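You operate a simulated robot arm through the tools that you are given. There is no shell and no other tool.

Carry out the task below with a simulated robot arm. There is one attempt and no reset: what you move stays moved.

JOB
Put things in order on the kit bench top. At the end: the brown sleeve stands where the orange saddle stood; the grey bar is in the yellow tray; the orange saddle stands on top of the blue sample spool one; the pink weight stands where the grey bar stood; whatever was shut is shut again. Leave all else as you found it, and nothing knocked over.

It is judged by the outcome, as a careful person would: the job done as asked, and still so three seconds after it is handed in. It fails if anything else is knocked over, pushed out of place, dropped, spilled or broken.

ROBOT AND FRAMES
A 7-joint arm with a two-finger parallel gripper, fixed in place. Base frame: the origin is at the foot of the arm, x ahead of it, y to its left, z up; the work surface is at about z = 0. Units: mm, degrees, N and s.
With the tool pointing down near the work surface it reaches from about 220 to 580 mm from the base axis. Its first joint turns from -66.0 to 66.0 degrees. Payload 2.5 kg.
The tool frame sits at the grasp point between the pads (the TCP): z along the fingers, y along the line on which they close. The tips reach 23 mm beyond it. The gripper opens to 94 mm. The fingers are 38 mm wide and 10 mm thick; the gripper's body (54 by 96 mm) begins 39 mm behind the TCP.
Orientation is told as [roll, pitch, yaw] about the base's x, y, z axes, in that order, counted from this pose: with the fingers straight down and closing along the base's y, the tool's x points along the base's -x, its y along +y and its z along -z.

CONTROLS
- The arm moves only by the tool jog_arm. Its argument "series" is a list of rows, each a list of 7 numbers: the shift along the base's x, y, z in units of 25 mm (1.0 is 25 mm), then the turn, a rotation vector about the base's x, y, z in units of 8 degrees (1.0 is 8 degrees), then the closure in counts, from 0 (fully open) to 255 (shut). In form: [[x, y, z, wx, wy, wz, hand], ...]. A call has 1 to 20 rows; each row shifts and turns the commanded pose from where the row before left it. A call with a number of a shift or a turn outside -1 to 1 is refused whole. Rows are played at 5 a second. More than 50 mm and 8.6 degrees between two rows, or a gripper value outside its range, and nothing of the call is played. Where a pose cannot be reached the arm comes as near as it can. A force on the tool above 40 N (or 10 N above the force at the start of the call, whichever is more), or a blocked arm, ends the call early, and 0.2 s more pass. Each finger travels about 108 mm/s and halts on what it meets, pressing with about 42 N; the grip force reading is that of the motor and also rises with nothing between the fingers. The clock runs only during rows and for 0.2 s after the last one: add rows that do not move to give the fingers time. The reply holds the time, the measured pose of the TCP, the force on the tool along the base axes, the opening and the grip force, in the units named above and with some noise, with the torque about the TCP (base axes, N m) and any sound that the robot's microphone picked up.
- Cameras (640 x 400 px; columns grow to the right, rows downward): "scene" is fixed at [110, -410.7, 528.6]; the picture's right is [0.85, -0.52, 0.00], its down [-0.38, -0.62, -0.68] and it looks along [0.35, 0.58, -0.73] (base axes); focal length 242 px, centre (320, 200). "wrist" rides on the gripper at [86, 16, -75] in the tool frame; the picture's right is [-0.18, 0.98, 0.00], its down [-0.58, -0.11, -0.81] and it looks along [-0.79, -0.15, 0.59] (tool axes); focal length 243 px, centre (320, 200). There is no depth. A picture from a camera that has moved, and an enlarged one, comes with that camera's place and axes in the base frame and with its lens.
- snapshot(camera): a new picture of that camera. No time passes.
- zoom(camera, box): a new picture of the part [left, top, right, bottom] of that camera's present view, enlarged. No time passes.
- job_done(): hands the job in; it is judged then, once.

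Nothing tells you positions but the pictures and the camera data. Unless the task says otherwise, let go and move clear before handing in.

The tools are called after "Call:" by a JSON object that holds its "api" and its "payload". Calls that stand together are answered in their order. jog_arm: Moves the arm, as the interface text tells. Its arguments: {"type":"object","properties":{"series":{"type":"array","items":{"type":"array","items":{"type":"number"}}}},"required":["series"]} The other tools are called the same way: snapshot (camera) takes a picture; zoom (camera, box) takes an enlarged picture of a part of a camera's view; job_done () hands the job in.

At the start:

```text
clock: 0.0
tool_pos: [385.1, -129.0, 327.6]
orientation: [0.1, 0.0, 0.0]
wrist_force: [0.1, 0.5, 0.4]
ft_torque: [-0.02, 0.01, 0.02]
gripper_width: 94.2
gripper_force: 0.0
```

scene: 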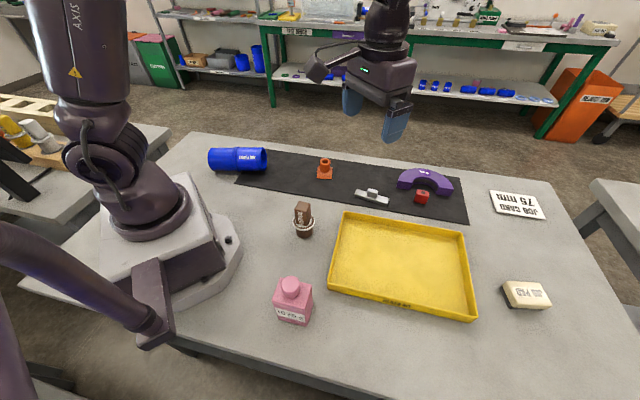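
wrist: 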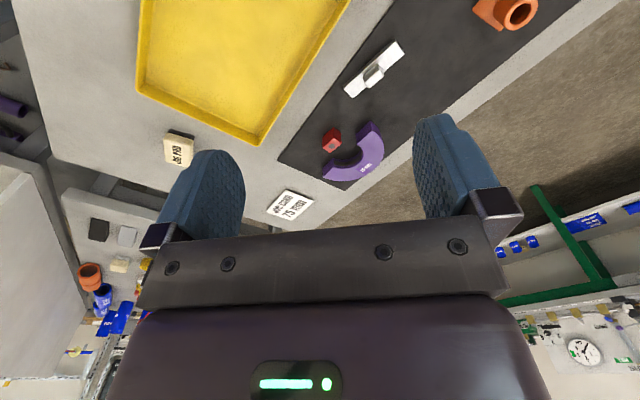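

I see a bench with a blue spool lying at the back left, an orange saddle, a grey bar, a purple arch, a red block, a brown sleeve, a pink weight and a yellow tray. I'll zoom in for detail before moving anything.

Call:
{"api": "zoom", "payload": {"camera": "scene", "box": [190, 130, 350, 230]}}

Call:
{"api": "zoom", "payload": {"camera": "scene", "box": [330, 140, 490, 240]}}

Call:
{"api": "zoom", "payload": {"camera": "scene", "box": [240, 190, 400, 340]}}

Call:
{"api": "zoom", "payload": {"camera": "scene", "box": [440, 160, 600, 330]}}

Call:
{"api": "zoom", "payload": {"camera": "wrist", "box": [270, 0, 590, 200]}}

```text
4.00 times, centred on (270, 180) of scene
camera zoom: at [110.0, -410.7, 528.6], right [0.85, -0.52, 0.0], down [-0.38, -0.62, -0.68], along [0.35, 0.58, -0.73], focal length 967 px, centre (520, 280)
```

zoom: 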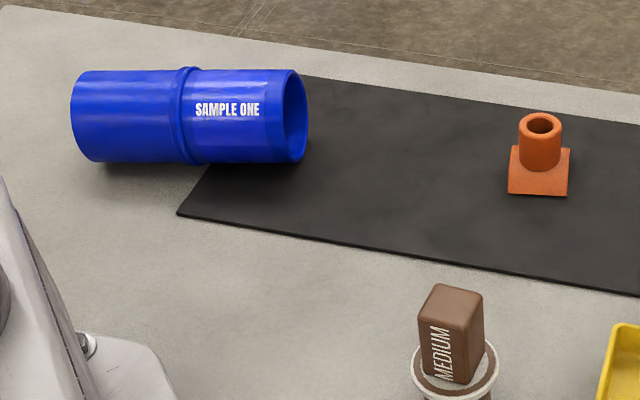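

```text
4.00 times, centred on (410, 190) of scene
camera zoom: at [110.0, -410.7, 528.6], right [0.85, -0.52, 0.0], down [-0.38, -0.62, -0.68], along [0.35, 0.58, -0.73], focal length 967 px, centre (-40, 240)
```

zoom: 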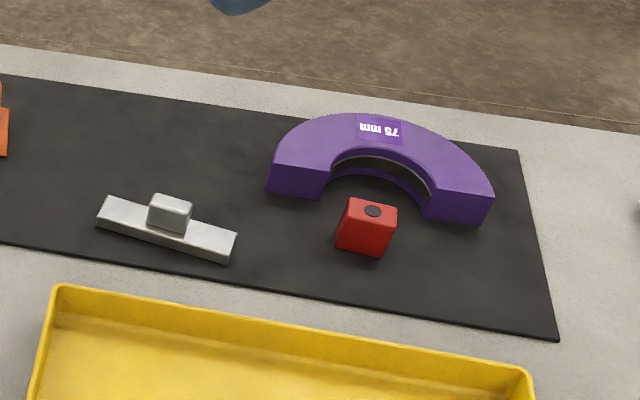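

```text
2.67 times, centred on (320, 265) of scene
camera zoom: at [110.0, -410.7, 528.6], right [0.85, -0.52, 0.0], down [-0.38, -0.62, -0.68], along [0.35, 0.58, -0.73], focal length 645 px, centre (320, 27)
```

zoom: 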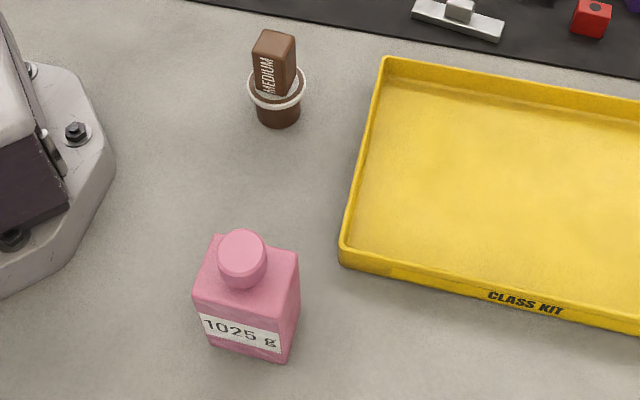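

```text
2.35 times, centred on (520, 245) of scene
camera zoom: at [110.0, -410.7, 528.6], right [0.85, -0.52, 0.0], down [-0.38, -0.62, -0.68], along [0.35, 0.58, -0.73], focal length 569 px, centre (-151, 94)
```

zoom: 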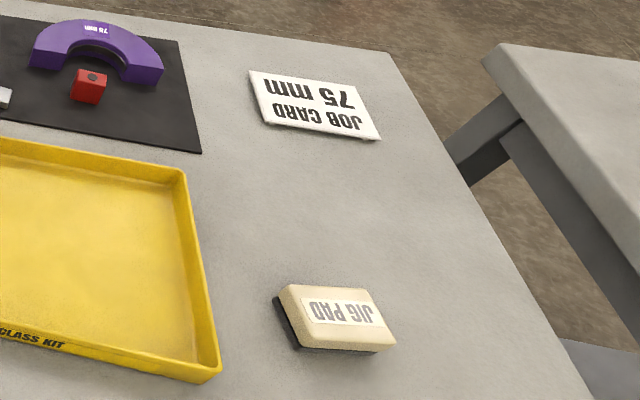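

```text
2.00 times, centred on (430, 100) of wrist
camera zoom: at [299.1, -112.6, 402.1], right [0.18, 0.98, 0.0], down [0.58, -0.11, 0.81], along [0.79, -0.15, -0.59], focal length 485 px, centre (100, 400)
```

zoom: 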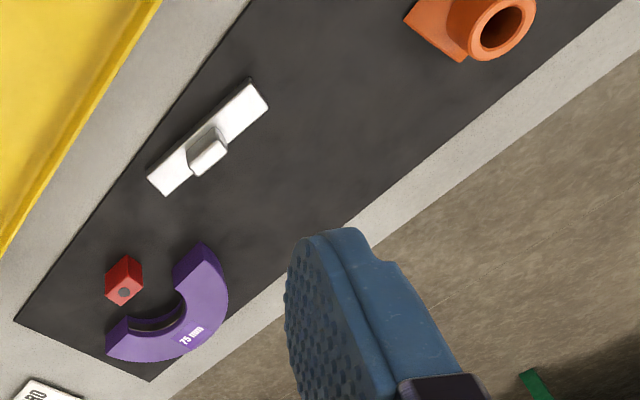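

The spool lies on its side with its top at about z=75. I put the saddle near (441,105), the bar near (498,-67), the sleeve near (267,-68) and the weight near (151,-234). I'll move closer to inspect the saddle with the wrist camera.

Call:
{"api": "jog_arm", "payload": {"series": [[-0.18, 0.876, -0.8, 0, 0, 0, 0], [-0.18, 0.876, -0.8, 0, 0, 0, 0], [-0.18, 0.876, -0.8, 0, 0, 0, 0], [-0.18, 0.876, -0.8, 0, 0, 0, 0], [-0.18, 0.876, -0.8, 0, 0, 0, 0], [-0.18, 0.876, -0.8, 0, 0, 0, 0], [-0.18, 0.876, -0.8, 0, 0, 0, 0], [-0.18, 0.876, -0.8, 0, 0, 0, 0], [-0.18, 0.876, -0.8, 0, 0, 0, 0], [-0.18, 0.876, -0.8, 0, 0, 0, 0]]}}

Call:
{"api": "snapshot", "payload": {"camera": "wrist"}}

Call:
{"api": "snapshot", "payload": {"camera": "scene"}}

```text
clock: 2.2
tool_pos: [338.2, 87.8, 126.6]
orientation: [0.0, 0.1, -0.1]
wrist_force: [-0.1, -0.1, -0.5]
ft_torque: [-0.02, -0.01, 0.04]
gripper_width: 94.2
gripper_force: 0.1
```

```text
taken
camera wrist: at [252.4, 104.8, 201.9], right [0.18, 0.98, 0.0], down [0.58, -0.11, 0.81], along [0.79, -0.15, -0.59], focal length 243 px, centre (320, 200)
```

wrist: 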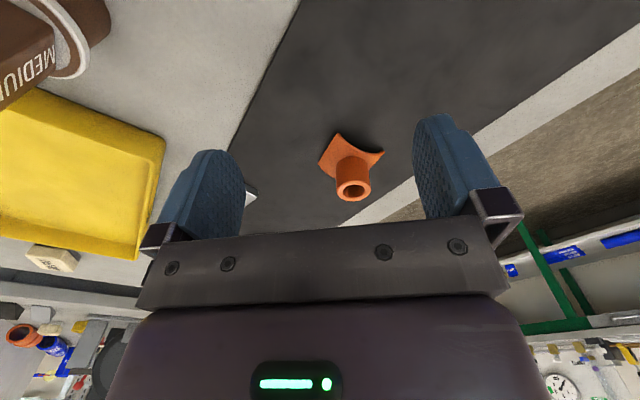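

```text
taken
```

scene: 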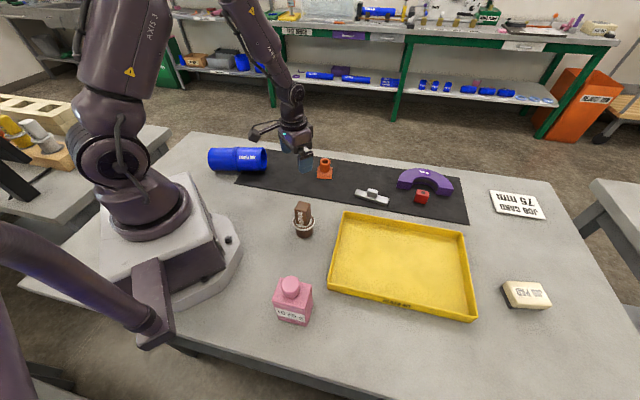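

The saddle appears to have a curved underside. I'll zoom in on it and on the sleeve.

Call:
{"api": "zoom", "payload": {"camera": "wrist", "box": [290, 110, 418, 210]}}

Call:
{"api": "zoom", "payload": {"camera": "wrist", "box": [0, 0, 160, 120]}}

Call:
{"api": "zoom", "payload": {"camera": "scene", "box": [280, 190, 330, 245]}}

Call:
{"api": "zoom", "payload": {"camera": "scene", "box": [300, 145, 350, 190]}}

```text
4.00 times, centred on (354, 160) of wrist
camera zoom: at [252.4, 104.8, 201.9], right [0.18, 0.98, 0.0], down [0.58, -0.11, 0.81], along [0.79, -0.15, -0.59], focal length 970 px, centre (184, 360)
```

zoom: 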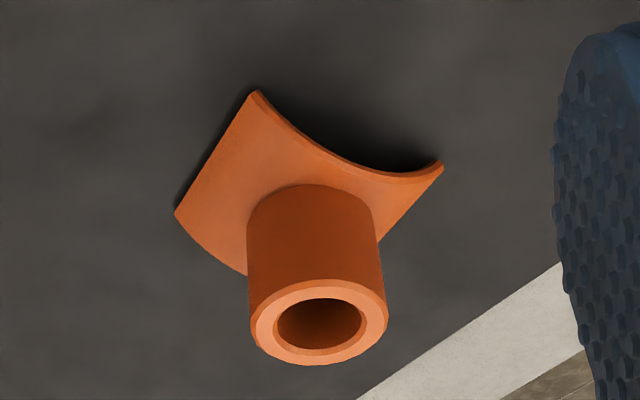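

```text
3.33 times, centred on (80, 60) of wrist
camera zoom: at [252.4, 104.8, 201.9], right [0.18, 0.98, 0.0], down [0.58, -0.11, 0.81], along [0.79, -0.15, -0.59], focal length 809 px, centre (1120, 667)
```

zoom: 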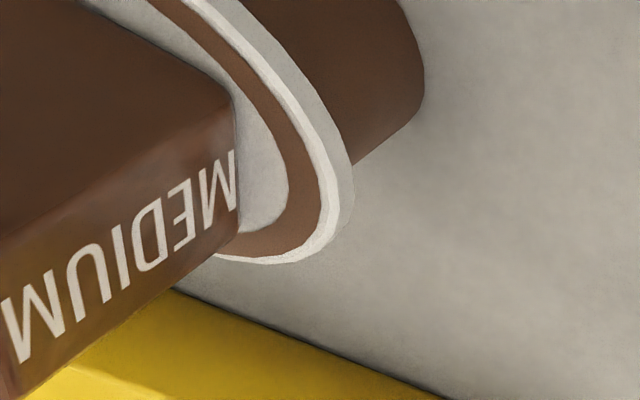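

```text
7.27 times, centred on (305, 218) of scene
camera zoom: at [110.0, -410.7, 528.6], right [0.85, -0.52, 0.0], down [-0.38, -0.62, -0.68], along [0.35, 0.58, -0.73], focal length 1758 px, centre (429, 73)
```

zoom: 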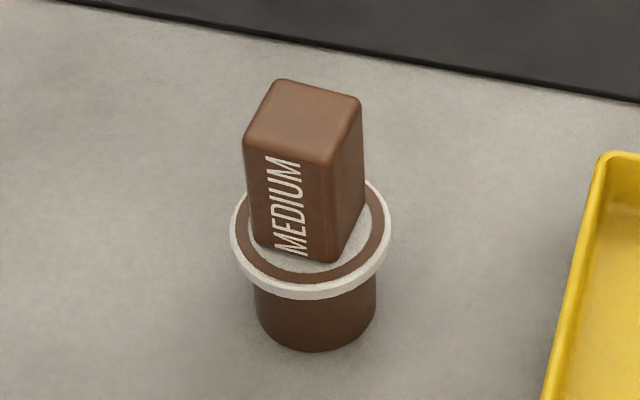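

```text
8.89 times, centred on (325, 168) of scene
camera zoom: at [110.0, -410.7, 528.6], right [0.85, -0.52, 0.0], down [-0.38, -0.62, -0.68], along [0.35, 0.58, -0.73], focal length 2149 px, centre (276, 489)
```

zoom: 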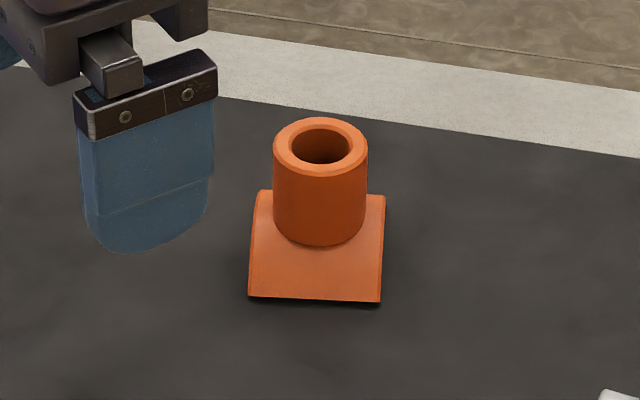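

The saddle's plate is curved, and its axis is already nearly parallel to the spool's. I'll measure the spool precisely next.

Call:
{"api": "zoom", "payload": {"camera": "scene", "box": [200, 135, 280, 185]}}

Call:
{"api": "zoom", "payload": {"camera": "scene", "box": [350, 180, 400, 211]}}

```text
8.00 times, centred on (240, 160) of scene
camera zoom: at [110.0, -410.7, 528.6], right [0.85, -0.52, 0.0], down [-0.38, -0.62, -0.68], along [0.35, 0.58, -0.73], focal length 1934 px, centre (960, 520)
```

zoom: 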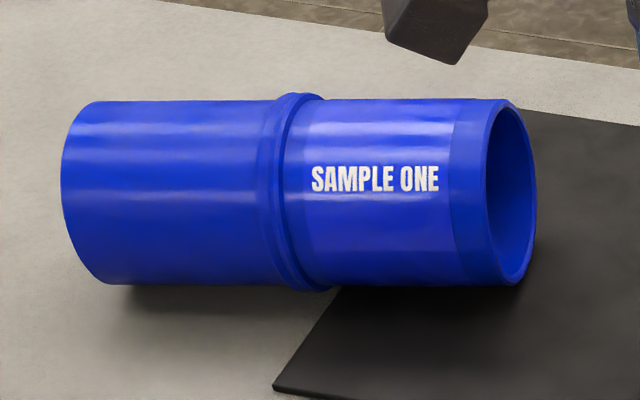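

```text
12.80 times, centred on (375, 196) of scene
camera zoom: at [110.0, -410.7, 528.6], right [0.85, -0.52, 0.0], down [-0.38, -0.62, -0.68], along [0.35, 0.58, -0.73], focal length 3094 px, centre (-384, 258)
```

zoom: 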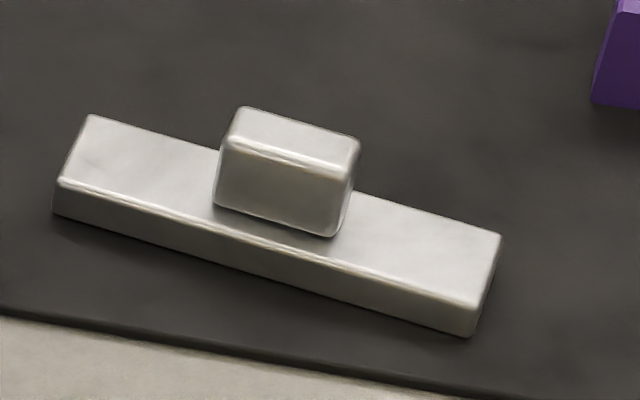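

The spool is about 75 mm in diameter with its axis at a yaw of about -31°. The saddle's axis is at about -35°, so I'll move above the saddle and turn to close along that axis.

Call:
{"api": "jog_arm", "payload": {"series": [[0.6, 0.087, 0, 0, 0, 0.977, 0], [0.6, 0.087, 0, 0, 0, 0.977, 0], [0.6, 0.087, 0, 0, 0, 0.977, 0], [0.6, 0.087, 0, 0, 0, 0.977, 0], [0.6, 0.087, 0, 0, 0, 0.977, 0], [0.6, 0.087, 0, 0, 0, 0.977, 0], [0.6, 0.087, 0, 0, 0, 0.977, 0], [0, 0, 0, 0, 0, 0, 0]]}}

Call:
{"api": "snapshot", "payload": {"camera": "wrist"}}

Call:
{"api": "zoom", "payload": {"camera": "scene", "box": [260, 100, 420, 200]}}

```text
clock: 4.0
tool_pos: [444.8, 105.5, 127.2]
orientation: [0.0, 0.0, 55.0]
wrist_force: [-0.2, 0.1, -0.6]
ft_torque: [0.02, -0.01, 0.02]
gripper_width: 94.0
gripper_force: 0.1
```

```text
taken
camera wrist: at [382.8, 44.1, 202.2], right [-0.7, 0.72, 0.0], down [0.42, 0.41, 0.81], along [0.58, 0.56, -0.59], focal length 243 px, centre (320, 200)
```

wrist: 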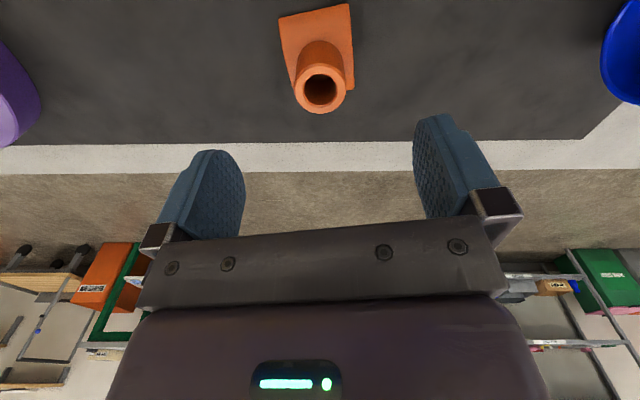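

```text
4.00 times, centred on (340, 150) of scene
camera zoom: at [110.0, -410.7, 528.6], right [0.85, -0.52, 0.0], down [-0.38, -0.62, -0.68], along [0.35, 0.58, -0.73], focal length 967 px, centre (240, 400)
```

zoom: 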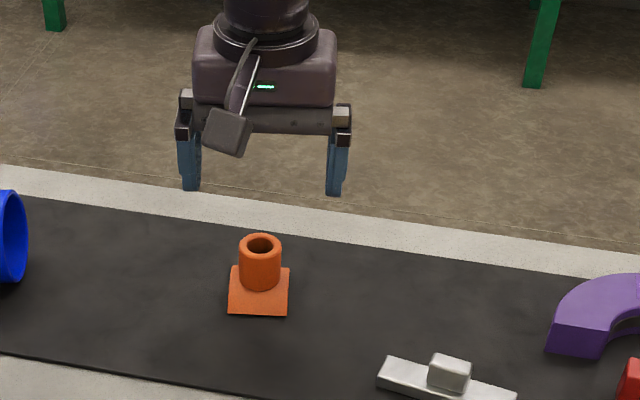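

The saddle tube sits right under the tool. I'll descend and grasp it.

Call:
{"api": "jog_arm", "payload": {"series": [[-0.03, -0.1, -0.8, 0, 0, 0, 0], [0, 0, -0.8, 0, 0, 0, 0], [0, 0, -0.8, 0, 0, 0, 0], [0, 0, -0.8, 0, 0, 0, 0], [0, 0, 0, 0, 0, 0, 0]]}}

Call:
{"api": "zoom", "payload": {"camera": "scene", "box": [280, 120, 376, 190]}}

Call:
{"api": "snapshot", "payload": {"camera": "wrist"}}

```text
clock: 5.2
tool_pos: [445.4, 101.4, 46.9]
orientation: [0.0, 0.0, 54.7]
wrist_force: [-0.1, 0.5, -0.6]
ft_torque: [0.01, -0.01, 0.01]
gripper_width: 94.1
gripper_force: 0.0
```

```text
5.71 times, centred on (328, 155) of scene
camera zoom: at [110.0, -410.7, 528.6], right [0.85, -0.52, 0.0], down [-0.38, -0.62, -0.68], along [0.35, 0.58, -0.73], focal length 1381 px, centre (274, 457)
```

zoom: 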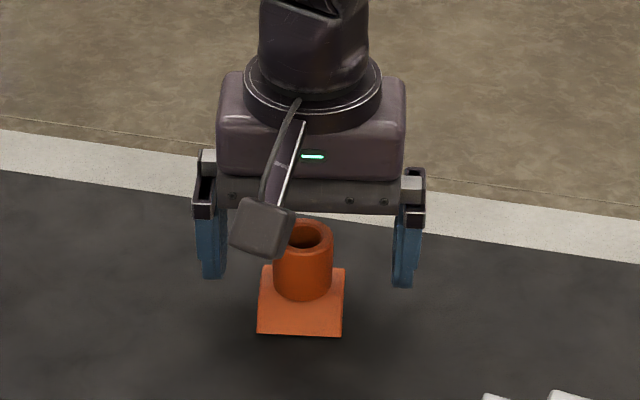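

```text
taken
camera wrist: at [383.9, 41.9, 122.7], right [-0.7, 0.72, 0.0], down [0.42, 0.41, 0.81], along [0.58, 0.56, -0.59], focal length 243 px, centre (320, 200)
```

wrist: 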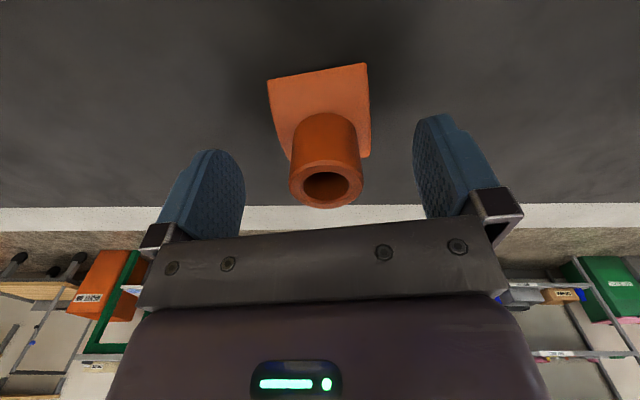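

The tube is about 2.5 mm off along the closing line, so I'll correct that and close.

Call:
{"api": "jog_arm", "payload": {"series": [[-0.08, 0.055, 0, 0, 0, 0, 0], [0, 0, 0, 0, 0, 0, 80], [0, 0, 0, 0, 0, 0, 130], [0, 0, 0, 0, 0, 0, 180], [0, 0, 0, 0, 0, 0, 255], [0, 0, 0, 0, 0, 0, 255]]}}

Call:
{"api": "snapshot", "payload": {"camera": "wrist"}}

```text
clock: 6.6
tool_pos: [442.3, 104.2, 46.8]
orientation: [0.0, -0.1, 54.7]
wrist_force: [0.3, 0.2, -1.6]
ft_torque: [-0.01, 0.01, 0.0]
gripper_width: 32.1
gripper_force: 42.3
```

```text
taken
camera wrist: at [381.2, 43.3, 122.6], right [-0.7, 0.72, 0.0], down [0.42, 0.41, 0.81], along [0.58, 0.56, -0.59], focal length 243 px, centre (320, 200)
```

wrist: 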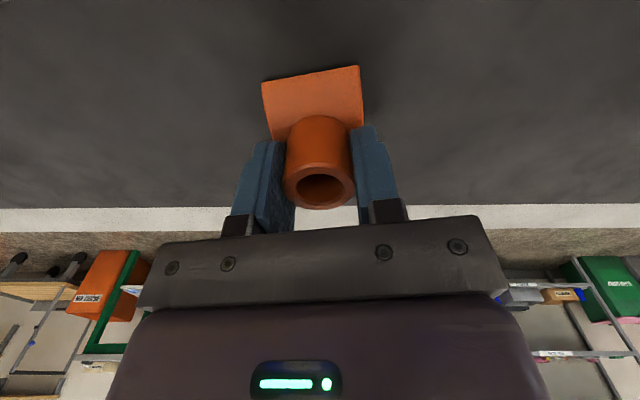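

Gripped (tube width 32 mm). I'll lift straight up and check it.

Call:
{"api": "jog_arm", "payload": {"series": [[0, 0, 0.4, 0, 0, 0, 255], [0, 0, 0.9, 0, 0, 0, 255], [0, 0, 0.9, 0, 0, 0, 255], [0, 0, 0.9, 0, 0, 0, 255], [0, 0, 0.9, 0, 0, 0, 255], [0, 0, 0.9, 0, 0, 0, 255], [0, 0, 0.3, 0, 0, 0, 255]]}}

Call:
{"api": "snapshot", "payload": {"camera": "wrist"}}

Call:
{"api": "snapshot", "payload": {"camera": "scene"}}

```text
clock: 8.2
tool_pos: [442.6, 104.4, 177.8]
orientation: [0.0, 0.0, 54.8]
wrist_force: [-0.6, 0.2, 0.9]
ft_torque: [0.06, 0.03, -0.01]
gripper_width: 0.1
gripper_force: 42.2
```

```text
taken
camera wrist: at [380.2, 43.7, 252.5], right [-0.7, 0.72, 0.0], down [0.42, 0.41, 0.81], along [0.58, 0.56, -0.59], focal length 243 px, centre (320, 200)
```

wrist: 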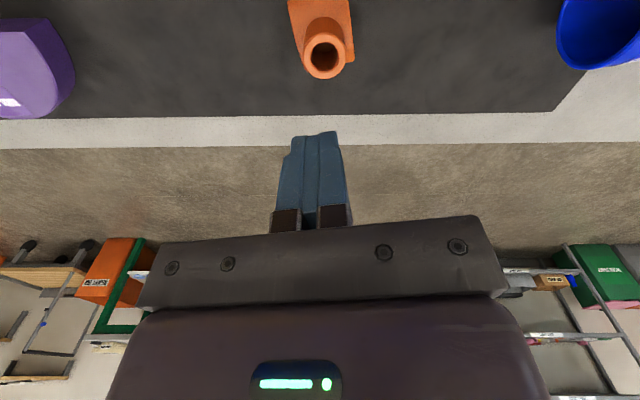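

```text
taken
```

scene: 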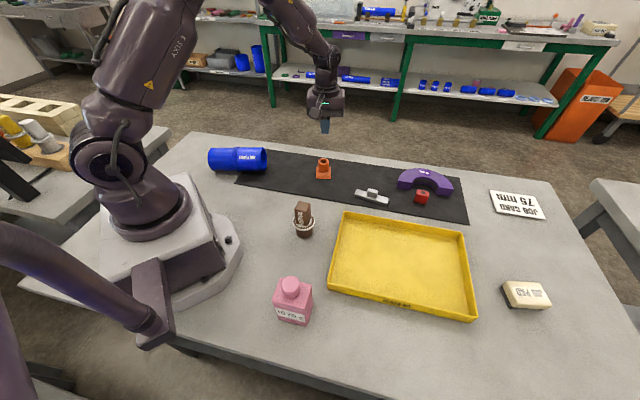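

The saddle slipped out and is still standing in place, apparently unmoved. I'll check its exact state before trying a different grip.

Call:
{"api": "zoom", "payload": {"camera": "scene", "box": [300, 145, 350, 190]}}

Call:
{"api": "zoom", "payload": {"camera": "wrist", "box": [260, 0, 388, 80]}}

```text
8.89 times, centred on (325, 168) of scene
camera zoom: at [110.0, -410.7, 528.6], right [0.85, -0.52, 0.0], down [-0.38, -0.62, -0.68], along [0.35, 0.58, -0.73], focal length 2149 px, centre (276, 489)
```

zoom: 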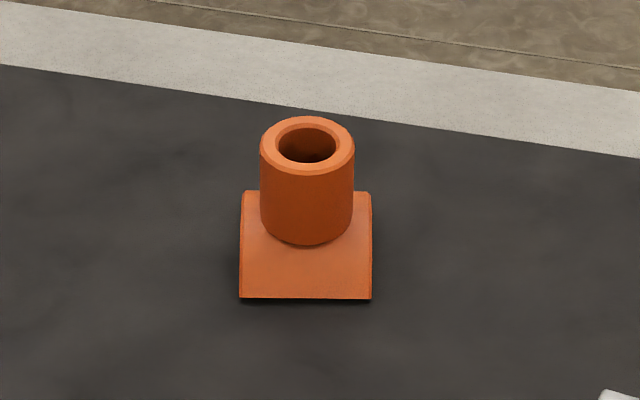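

```text
5.00 times, centred on (324, 40) of wrist
camera zoom: at [380.2, 43.7, 252.5], right [-0.7, 0.72, 0.0], down [0.42, 0.41, 0.81], along [0.58, 0.56, -0.59], focal length 1213 px, centre (300, 1000)
```

zoom: 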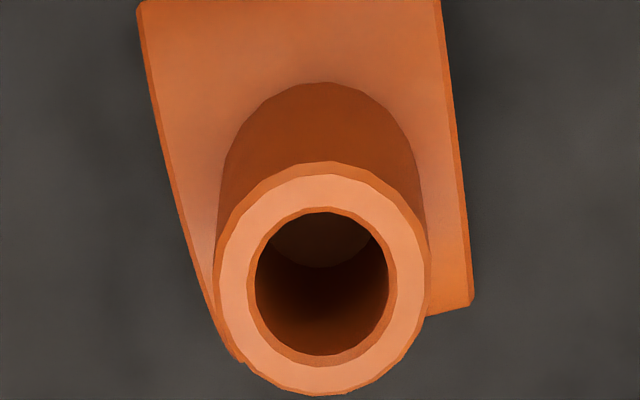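

The saddle stayed upright and only moved about 3.5 mm, so its original spot was about (445,102.5). I'll regrip slightly deeper, let the grip settle, and lift in small steps.

Call:
{"api": "jog_arm", "payload": {"series": [[0, 0, 0, 0, 0, 0, 0], [0, 0, 0, 0, 0, 0, 0], [0, 0, -0.9, 0, 0, 0, 0], [0, 0, -0.9, 0, 0, 0, 0], [0, 0, -0.9, 0, 0, 0, 0], [0, 0, -0.9, 0, 0, 0, 0], [0, 0, -0.9, 0, 0, 0, 0], [0, 0, -0.8, 0, 0, 0, 0], [0, 0, 0, 0, 0, 0, 0]]}}

Call:
{"api": "snapshot", "payload": {"camera": "wrist"}}

Call:
{"api": "zoom", "payload": {"camera": "scene", "box": [290, 130, 362, 182]}}

```text
clock: 10.2
tool_pos: [443.2, 105.6, 42.9]
orientation: [0.0, 0.0, 54.7]
wrist_force: [-0.4, -0.1, -0.5]
ft_torque: [-0.01, -0.04, -0.01]
gripper_width: 94.1
gripper_force: 0.1
```

```text
taken
camera wrist: at [381.5, 44.2, 118.6], right [-0.7, 0.72, 0.0], down [0.42, 0.41, 0.81], along [0.58, 0.56, -0.59], focal length 243 px, centre (320, 200)
```

wrist: 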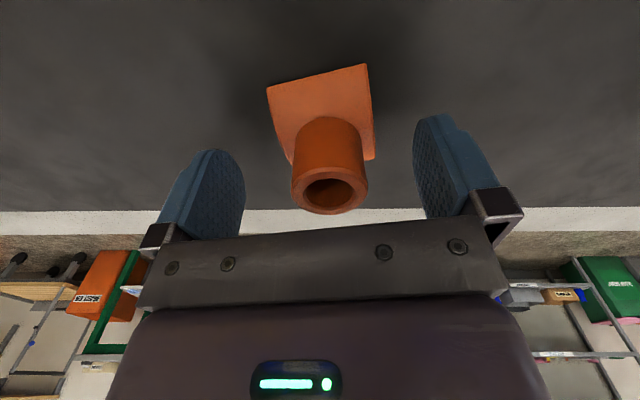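

```text
7.69 times, centred on (326, 156) of scene
camera zoom: at [110.0, -410.7, 528.6], right [0.85, -0.52, 0.0], down [-0.38, -0.62, -0.68], along [0.35, 0.58, -0.73], focal length 1859 px, centre (274, 538)
```

zoom: 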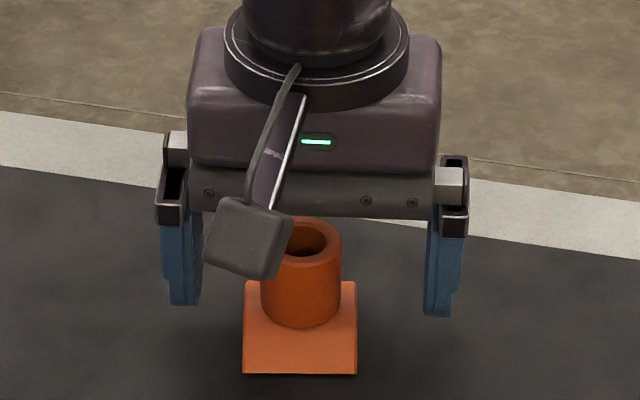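

The fingers straddle the tube at a lower height now. I'll close, let the grip settle, and lift in tiny steps while watching force.

Call:
{"api": "jog_arm", "payload": {"series": [[-0.14, 0.1, 0, 0, 0, 0, 0], [0, 0, 0, 0, 0, 0, 60], [0, 0, 0, 0, 0, 0, 120], [0, 0, 0, 0, 0, 0, 160], [0, 0, 0, 0, 0, 0, 200], [0, 0, 0, 0, 0, 0, 255], [0, 0, 0, 0, 0, 0, 255], [0, 0, 0, 0, 0, 0, 255]]}}

Call:
{"api": "jog_arm", "payload": {"series": [[0, 0, 0.1, 0, 0, 0, 255], [0, 0, 0.1, 0, 0, 0, 255]]}}

Call:
{"api": "zoom", "payload": {"camera": "scene", "box": [290, 130, 362, 182]}}

Call:
{"api": "snapshot", "payload": {"camera": "wrist"}}

```text
clock: 12.0
tool_pos: [439.2, 107.0, 45.9]
orientation: [-0.1, -0.2, 54.7]
wrist_force: [3.8, 0.1, 14.0]
ft_torque: [0.08, 0.04, -0.01]
gripper_width: 32.4
gripper_force: 41.7
```

```text
clock: 12.6
tool_pos: [437.1, 106.0, 47.7]
orientation: [0.0, 0.2, 54.8]
wrist_force: [-0.9, -0.2, -0.3]
ft_torque: [0.0, 0.0, -0.02]
gripper_width: 32.5
gripper_force: 42.2
```

```text
7.69 times, centred on (326, 156) of scene
camera zoom: at [110.0, -410.7, 528.6], right [0.85, -0.52, 0.0], down [-0.38, -0.62, -0.68], along [0.35, 0.58, -0.73], focal length 1859 px, centre (274, 538)
```

zoom: 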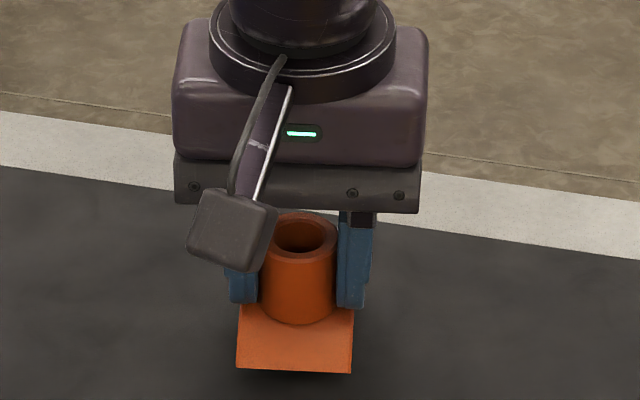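

```text
taken
camera wrist: at [375.7, 45.1, 123.9], right [-0.7, 0.72, 0.0], down [0.43, 0.41, 0.8], along [0.58, 0.56, -0.59], focal length 243 px, centre (320, 200)
```

wrist: 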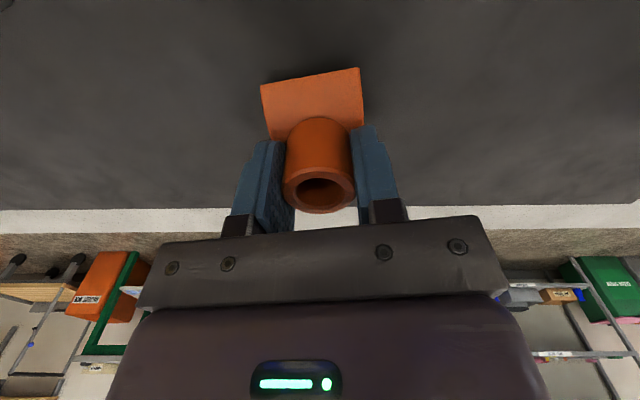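

It seems to have come up with the gripper and the force is balanced. I'll lift a few more millimetres to test the hold.

Call:
{"api": "jog_arm", "payload": {"series": [[0, 0, 0.15, 0, 0, 0, 255], [0, 0, 0.15, 0, 0, 0, 255], [0, 0, 0.15, 0, 0, 0, 255], [0, 0, 0.15, 0, 0, 0, 255]]}}

Call:
{"api": "zoom", "payload": {"camera": "scene", "box": [290, 130, 362, 182]}}

Call:
{"api": "snapshot", "payload": {"camera": "wrist"}}

```text
clock: 13.6
tool_pos: [437.3, 106.5, 64.8]
orientation: [-0.1, 0.1, 54.7]
wrist_force: [0.4, 0.9, -0.5]
ft_torque: [-0.02, 0.01, -0.04]
gripper_width: 32.5
gripper_force: 42.3
```

```text
7.69 times, centred on (326, 156) of scene
camera zoom: at [110.0, -410.7, 528.6], right [0.85, -0.52, 0.0], down [-0.38, -0.62, -0.68], along [0.35, 0.58, -0.73], focal length 1859 px, centre (274, 538)
```

zoom: 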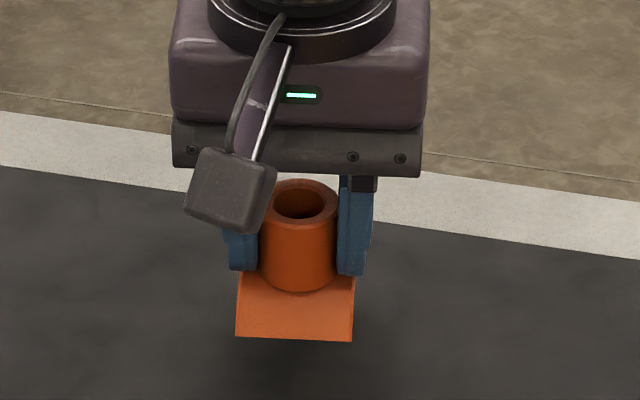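

```text
taken
camera wrist: at [376.0, 46.2, 139.8], right [-0.7, 0.72, 0.0], down [0.42, 0.41, 0.81], along [0.58, 0.56, -0.59], focal length 243 px, centre (320, 200)
```

wrist: 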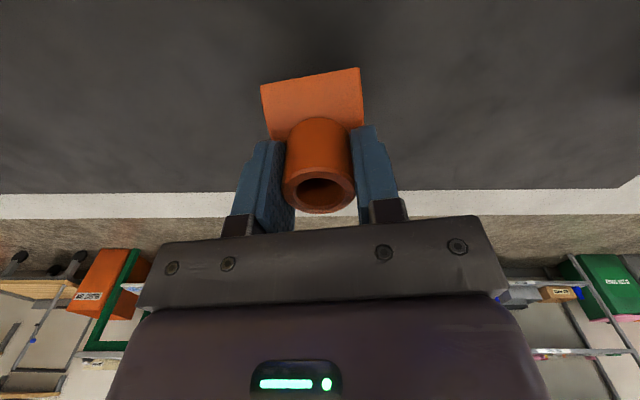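

The saddle is now held clear of the mat. I'll lift gently to about z=150.

Call:
{"api": "jog_arm", "payload": {"series": [[0, 0, 0.2, 0, 0, 0, 255], [0, 0, 0.25, 0, 0, 0, 255], [0, 0, 0.3, 0, 0, 0, 255], [0, 0, 0.35, 0, 0, 0, 255], [0, 0, 0.4, 0, 0, 0, 255], [0, 0, 0.4, 0, 0, 0, 255], [0, 0, 0.4, 0, 0, 0, 255], [0, 0, 0.4, 0, 0, 0, 255], [0, 0, 0.35, 0, 0, 0, 255], [0, 0, 0.25, 0, 0, 0, 255], [0, 0, 0.1, 0, 0, 0, 255]]}}

Call:
{"api": "snapshot", "payload": {"camera": "wrist"}}

Call:
{"api": "snapshot", "payload": {"camera": "scene"}}

```text
clock: 16.0
tool_pos: [437.5, 106.6, 149.7]
orientation: [0.0, 0.0, 54.7]
wrist_force: [-0.3, 0.5, -1.2]
ft_torque: [0.04, -0.02, 0.0]
gripper_width: 32.3
gripper_force: 41.8
```

```text
taken
camera wrist: at [375.5, 46.0, 224.8], right [-0.7, 0.72, 0.0], down [0.42, 0.41, 0.81], along [0.58, 0.56, -0.59], focal length 243 px, centre (320, 200)
```

wrist: 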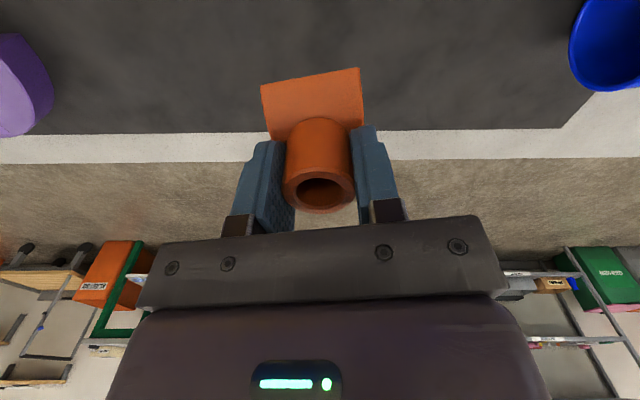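

```text
taken
```

scene: 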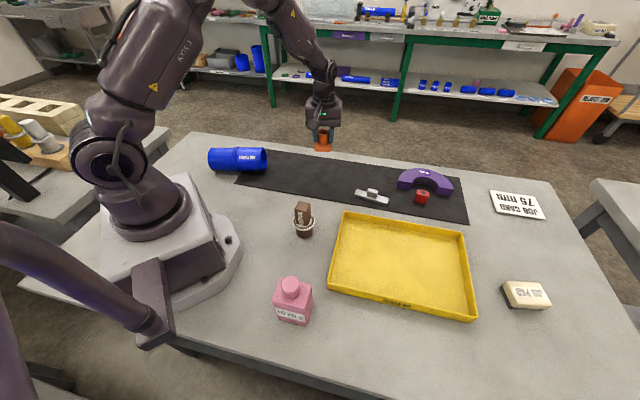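

The hold is stable, and the saddle axis matches the tool's closing axis within about 1°. I'll carry it slowly above the spool's right half.

Call:
{"api": "jog_arm", "payload": {"series": [[-0.2, 0.157, 0, 0, 0, 0.0194, 255], [-0.421, 0.329, 0, 0, 0, 0.0194, 255], [-0.421, 0.329, 0, 0, 0, 0.0194, 255], [-0.421, 0.329, 0, 0, 0, 0.0194, 255], [-0.421, 0.329, 0, 0, 0, 0.0194, 255], [-0.421, 0.329, 0, 0, 0, 0.0194, 255], [-0.421, 0.329, 0, 0, 0, 0.0194, 255], [-0.421, 0.329, 0, 0, 0, 0.0194, 255], [-0.421, 0.329, 0, 0, 0, 0.0194, 255], [-0.421, 0.329, 0, 0, 0, 0.0194, 255], [-0.421, 0.329, 0, 0, 0, 0.0194, 255], [-0.421, 0.329, 0, 0, 0, 0.0194, 255], [-0.421, 0.329, 0, 0, 0, 0.0194, 255], [-0.421, 0.329, 0, 0, 0, 0.0194, 255], [-0.421, 0.329, 0, 0, 0, 0.0194, 255], [-0.421, 0.329, 0, 0, 0, 0.0194, 255], [-0.421, 0.329, 0, 0, 0, 0.0194, 255], [-0.421, 0.329, 0, 0, 0, 0.0194, 255], [-0.22, 0.175, 0, 0, 0, 0, 255], [0, 0, 0, 0, 0, 0, 255]]}}

Call:
{"api": "snapshot", "payload": {"camera": "wrist"}}

Call:
{"api": "zoom", "payload": {"camera": "scene", "box": [190, 95, 318, 185]}}

```text
clock: 20.2
tool_pos: [247.2, 255.5, 150.7]
orientation: [0.1, 0.1, 57.6]
wrist_force: [-0.7, 0.3, 0.4]
ft_torque: [-0.01, 0.0, -0.02]
gripper_width: 32.6
gripper_force: 41.9
```

```text
taken
camera wrist: at [189.9, 190.5, 226.0], right [-0.73, 0.68, 0.0], down [0.4, 0.43, 0.81], along [0.55, 0.59, -0.59], focal length 243 px, centre (320, 200)
```

wrist: 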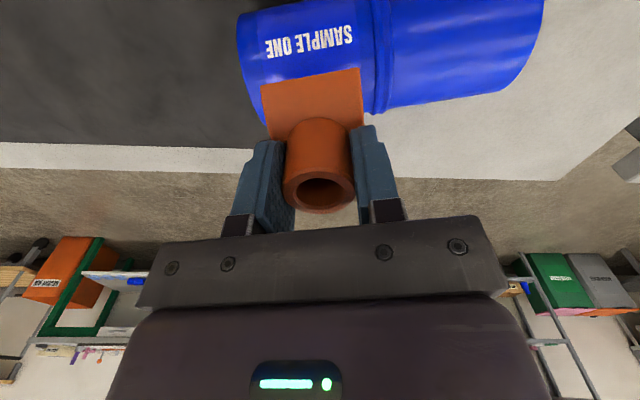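

```text
4.44 times, centred on (254, 140) of scene
camera zoom: at [110.0, -410.7, 528.6], right [0.85, -0.52, 0.0], down [-0.38, -0.62, -0.68], along [0.35, 0.58, -0.73], focal length 1074 px, centre (613, 467)
```

zoom: 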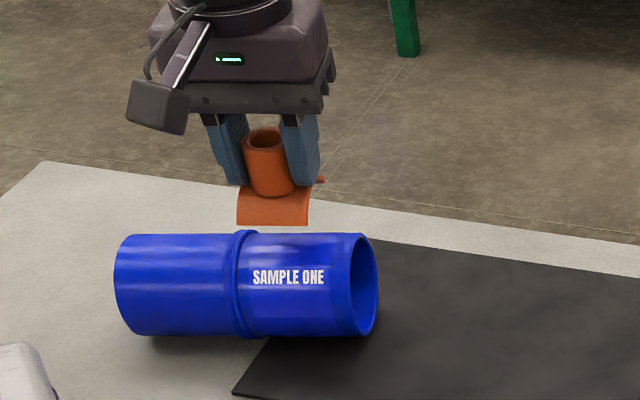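

I'm over the spool. I'll refine the lateral alignment using the spool's silhouette in the wrist view.

Call:
{"api": "zoom", "payload": {"camera": "wrist", "box": [370, 40, 530, 140]}}

Call:
{"api": "zoom", "payload": {"camera": "wrist", "box": [220, 40, 380, 140]}}

Call:
{"api": "zoom", "payload": {"camera": "scene", "box": [220, 115, 284, 155]}}

```text
4.00 times, centred on (450, 90) of wrist
camera zoom: at [189.9, 190.5, 226.0], right [-0.73, 0.68, 0.0], down [0.4, 0.43, 0.81], along [0.55, 0.59, -0.59], focal length 970 px, centre (-200, 640)
```

zoom: 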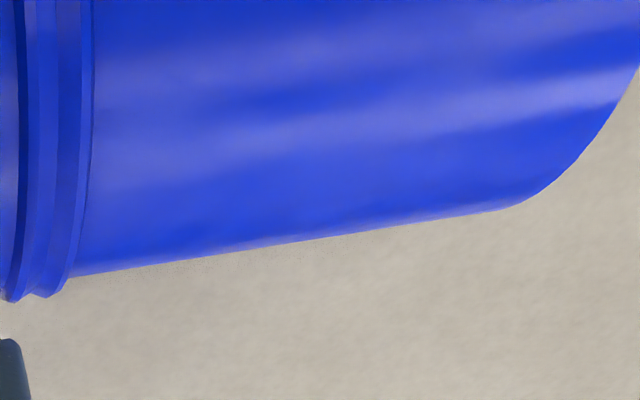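

```text
4.00 times, centred on (300, 90) of wrist
camera zoom: at [189.9, 190.5, 226.0], right [-0.73, 0.68, 0.0], down [0.4, 0.43, 0.81], along [0.55, 0.59, -0.59], focal length 970 px, centre (400, 640)
```

zoom: 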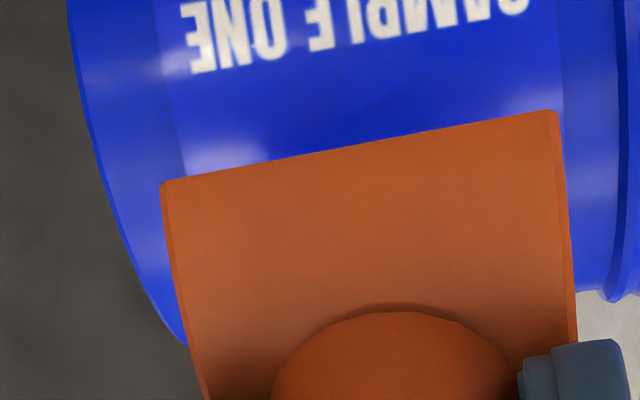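

```text
10.00 times, centred on (252, 135) of scene
camera zoom: at [110.0, -410.7, 528.6], right [0.85, -0.52, 0.0], down [-0.38, -0.62, -0.68], along [0.35, 0.58, -0.73], focal length 2417 px, centre (1000, 850)
```

zoom: 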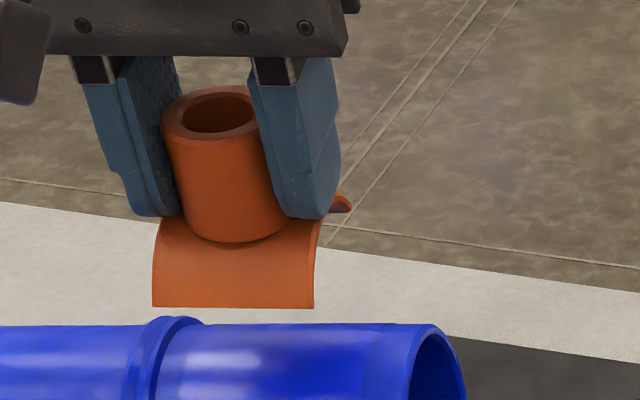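

The wrist silhouettes show the saddle parallel to the spool and within about 1 mm laterally. I'll nudge it slightly and lower to just above contact.

Call:
{"api": "jog_arm", "payload": {"series": [[-0.048, 0.076, -0.2, 0, 0, 0, 255], [0, 0, -0.3, 0, 0, 0, 255], [0, 0, -0.3, 0, 0, 0, 255], [0, 0, -0.3, 0, 0, 0, 255], [0, 0, -0.2, 0, 0, 0, 255], [0, 0, 0, 0, 0, 0, 255]]}}

Call:
{"api": "zoom", "payload": {"camera": "scene", "box": [210, 120, 290, 180]}}

Call:
{"api": "snapshot", "payload": {"camera": "wrist"}}

```text
clock: 21.6
tool_pos: [247.0, 258.0, 118.5]
orientation: [0.0, -0.1, 57.5]
wrist_force: [-2.8, -3.1, 20.2]
ft_torque: [-0.23, 0.23, -0.02]
gripper_width: 32.2
gripper_force: 42.0
```

```text
6.67 times, centred on (250, 150) of scene
camera zoom: at [109.9, -410.7, 528.5], right [0.85, -0.52, 0.0], down [-0.38, -0.62, -0.68], along [0.35, 0.59, -0.73], focal length 1612 px, centre (787, 533)
```

zoom: 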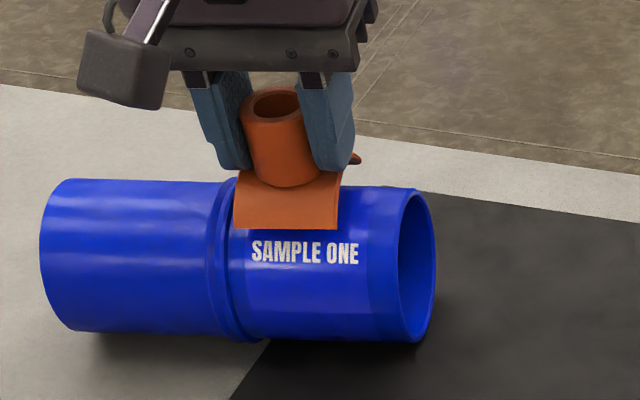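

```text
taken
camera wrist: at [188.1, 193.7, 193.7], right [-0.73, 0.68, 0.0], down [0.4, 0.43, 0.81], along [0.55, 0.59, -0.59], focal length 243 px, centre (320, 200)
```

wrist: 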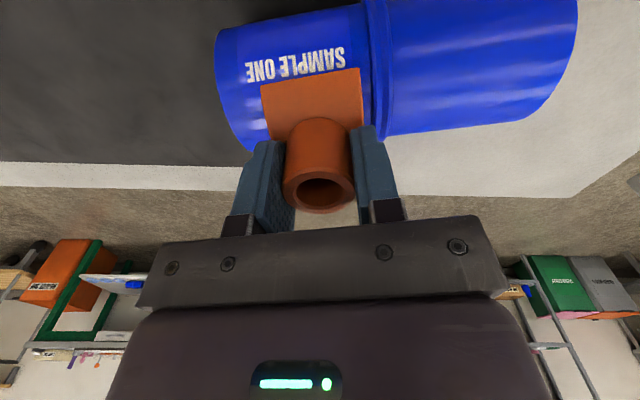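

It touched at z=118 with 20 N, and the saddle's left edge is overlapping the collar. I'll lift, shift 9 mm toward the open end, and lower again more carefully.

Call:
{"api": "jog_arm", "payload": {"series": [[0, 0, 0.25, 0, 0, 0, 255], [0, 0, 0.25, 0, 0, 0, 255], [0.154, -0.094, 0, 0, 0, 0, 255], [0.154, -0.094, 0, 0, 0, 0, 255], [0, 0, 0, 0, 0, 0, 255]]}}

Call:
{"api": "zoom", "payload": {"camera": "scene", "box": [210, 120, 290, 180]}}

Call:
{"api": "snapshot", "payload": {"camera": "wrist"}}

```text
clock: 22.8
tool_pos: [254.9, 252.4, 129.9]
orientation: [0.1, 0.0, 57.5]
wrist_force: [0.8, -0.7, -0.2]
ft_torque: [-0.05, -0.01, 0.02]
gripper_width: 32.6
gripper_force: 41.8
```

```text
6.67 times, centred on (250, 150) of scene
camera zoom: at [110.0, -410.7, 528.6], right [0.85, -0.52, 0.0], down [-0.38, -0.62, -0.68], along [0.35, 0.58, -0.73], focal length 1612 px, centre (787, 533)
```

zoom: 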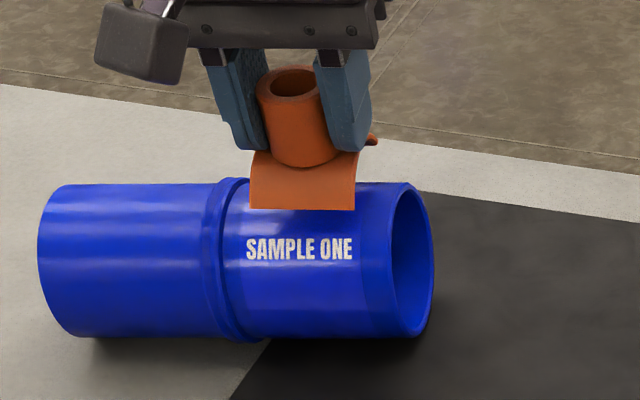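

```text
taken
camera wrist: at [196.7, 188.2, 204.7], right [-0.73, 0.68, 0.0], down [0.4, 0.43, 0.81], along [0.55, 0.59, -0.59], focal length 243 px, centre (320, 200)
```

wrist: 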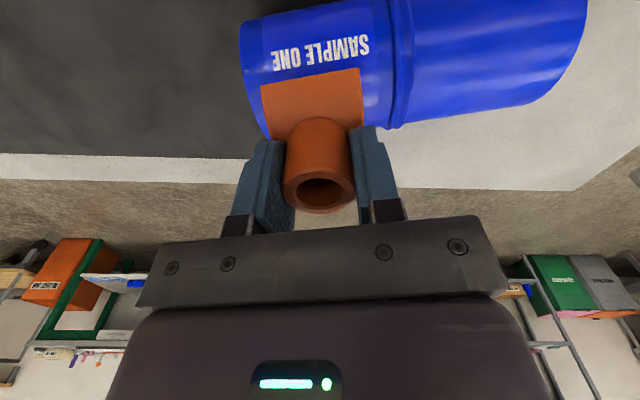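

The spool is unmoved and the saddle now sits mid-section. I'll lower it in small steps with force checks.

Call:
{"api": "jog_arm", "payload": {"series": [[0, 0, -0.15, 0, 0, 0, 255], [0, 0, -0.15, 0, 0, 0, 255], [0, 0, -0.1, 0, 0, 0, 255], [0, 0, 0, 0, 0, 0, 255]]}}

Call:
{"api": "zoom", "payload": {"camera": "scene", "box": [210, 120, 290, 180]}}

```text
clock: 23.8
tool_pos: [256.2, 251.1, 119.5]
orientation: [0.0, 0.1, 57.5]
wrist_force: [1.0, -0.5, -0.6]
ft_torque: [0.01, 0.01, -0.02]
gripper_width: 32.4
gripper_force: 42.3
```

```text
6.67 times, centred on (250, 150) of scene
camera zoom: at [110.0, -410.7, 528.6], right [0.85, -0.52, 0.0], down [-0.38, -0.62, -0.68], along [0.35, 0.58, -0.73], focal length 1612 px, centre (787, 533)
```

zoom: 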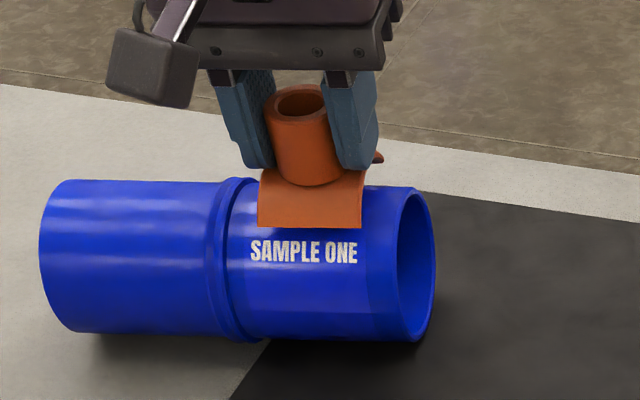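

The spool rocks slightly on its collar (about 2°) as it is touched, which is small and natural. I'll continue lowering gently while watching the force.

Call:
{"api": "jog_arm", "payload": {"series": [[0, 0, -0.05, 0, 0, 0, 255], [0, 0, -0.05, 0, 0, 0, 255], [0, 0, 0, 0, 0, 0, 255]]}}

Call:
{"api": "zoom", "payload": {"camera": "scene", "box": [210, 120, 290, 180]}}

Call:
{"api": "zoom", "payload": {"camera": "wrist", "box": [200, 0, 600, 220]}}

```text
clock: 24.8
tool_pos: [257.0, 252.1, 119.5]
orientation: [-0.1, -0.1, 57.6]
wrist_force: [-1.6, -2.2, 9.1]
ft_torque: [-0.16, 0.08, -0.02]
gripper_width: 32.6
gripper_force: 41.7
stopped in row 3: the force on the tool passed its limit at 41 N (the readings are from after the stop); the commanded pose is now the measured one
```

```text
6.67 times, centred on (250, 150) of scene
camera zoom: at [110.0, -410.7, 528.6], right [0.85, -0.52, 0.0], down [-0.38, -0.62, -0.68], along [0.35, 0.59, -0.73], focal length 1612 px, centre (787, 533)
```

zoom: 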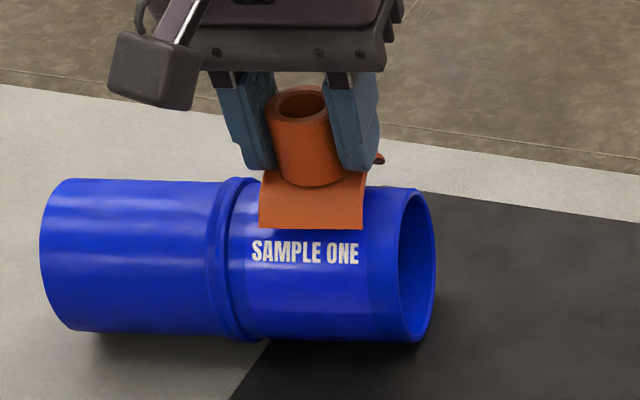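

```text
1.60 times, centred on (400, 110) of wrist
camera zoom: at [197.9, 187.4, 193.5], right [-0.73, 0.68, 0.0], down [0.4, 0.43, 0.81], along [0.55, 0.59, -0.59], focal length 388 px, centre (192, 344)
```

zoom: 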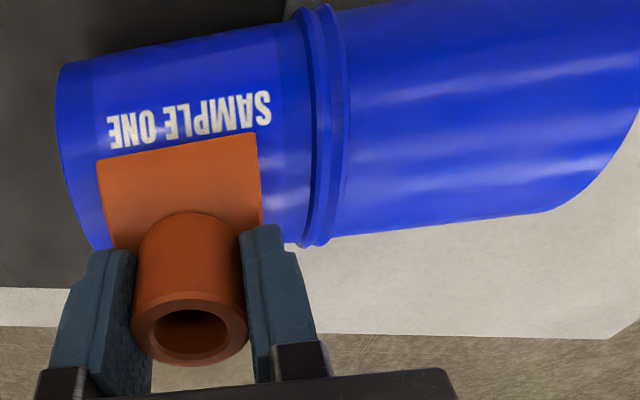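

The reaction force pushes toward the robot, and the saddle's edge is too high. It is riding on its near edge, about 4 mm too far out, so I'll lift, shift it back toward the robot and try again.

Call:
{"api": "jog_arm", "payload": {"series": [[0, 0, 0.2, 0, 0, 0, 255], [0, 0, 0.2, 0, 0, 0, 255], [-0.083, -0.137, 0, 0, 0, 0, 255], [0, 0, 0, 0, 0, 0, 255]]}}

Call:
{"api": "snapshot", "payload": {"camera": "wrist"}}

Call:
{"api": "zoom", "payload": {"camera": "scene", "box": [210, 120, 290, 180]}}

```text
clock: 25.8
tool_pos: [254.9, 247.1, 129.0]
orientation: [0.0, -0.2, 57.7]
wrist_force: [0.2, -0.4, -1.4]
ft_torque: [-0.03, 0.01, -0.01]
gripper_width: 32.5
gripper_force: 41.9
```

```text
taken
camera wrist: at [196.1, 183.4, 203.4], right [-0.73, 0.68, 0.0], down [0.4, 0.43, 0.81], along [0.55, 0.59, -0.59], focal length 243 px, centre (320, 200)
```

wrist: 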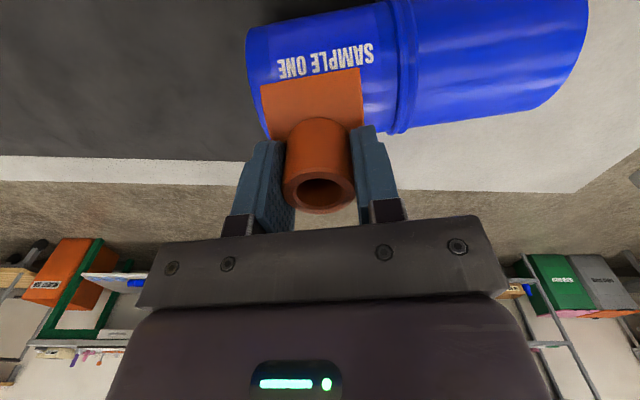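

```text
6.67 times, centred on (250, 150) of scene
camera zoom: at [110.0, -410.7, 528.6], right [0.85, -0.52, 0.0], down [-0.38, -0.62, -0.68], along [0.35, 0.58, -0.73], focal length 1612 px, centre (787, 533)
```

zoom: 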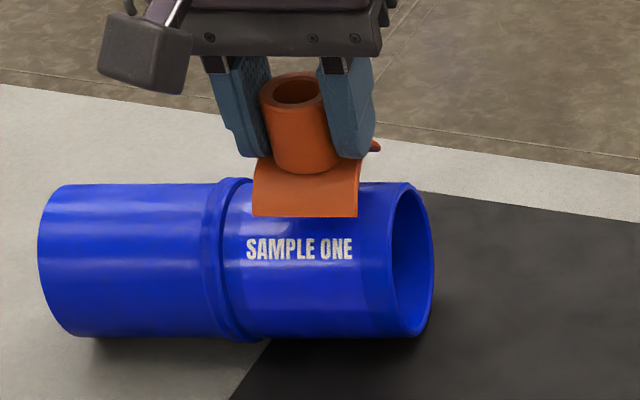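

The spool has settled back to its original pose. I'll lower again in fine steps.

Call:
{"api": "jog_arm", "payload": {"series": [[0, 0, -0.15, 0, 0, 0, 255], [0, 0, -0.15, 0, 0, 0, 255], [0, 0, -0.08, 0, 0, 0, 255], [0, 0, 0, 0, 0, 0, 255]]}}

Call:
{"api": "jog_arm", "payload": {"series": [[0, 0, -0.05, 0, 0, 0, 255], [0, 0, 0, 0, 0, 0, 255]]}}

Call:
{"api": "zoom", "payload": {"camera": "scene", "box": [210, 120, 290, 180]}}

```text
clock: 26.8
tool_pos: [254.8, 248.0, 117.9]
orientation: [-0.2, -0.2, 57.7]
wrist_force: [-2.1, -2.0, 9.8]
ft_torque: [-0.09, 0.1, -0.04]
gripper_width: 32.6
gripper_force: 41.9
```

```text
clock: 27.4
tool_pos: [254.1, 249.1, 118.9]
orientation: [-0.1, -0.3, 57.7]
wrist_force: [-4.9, -3.7, 33.3]
ft_torque: [-0.3, 0.36, 0.01]
gripper_width: 32.1
gripper_force: 42.4
```

```text
6.67 times, centred on (250, 150) of scene
camera zoom: at [109.9, -410.7, 528.5], right [0.85, -0.52, 0.0], down [-0.38, -0.62, -0.68], along [0.35, 0.59, -0.73], focal length 1612 px, centre (787, 533)
```

zoom: 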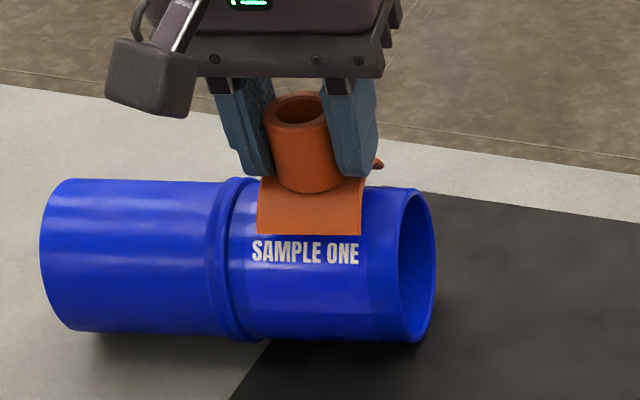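

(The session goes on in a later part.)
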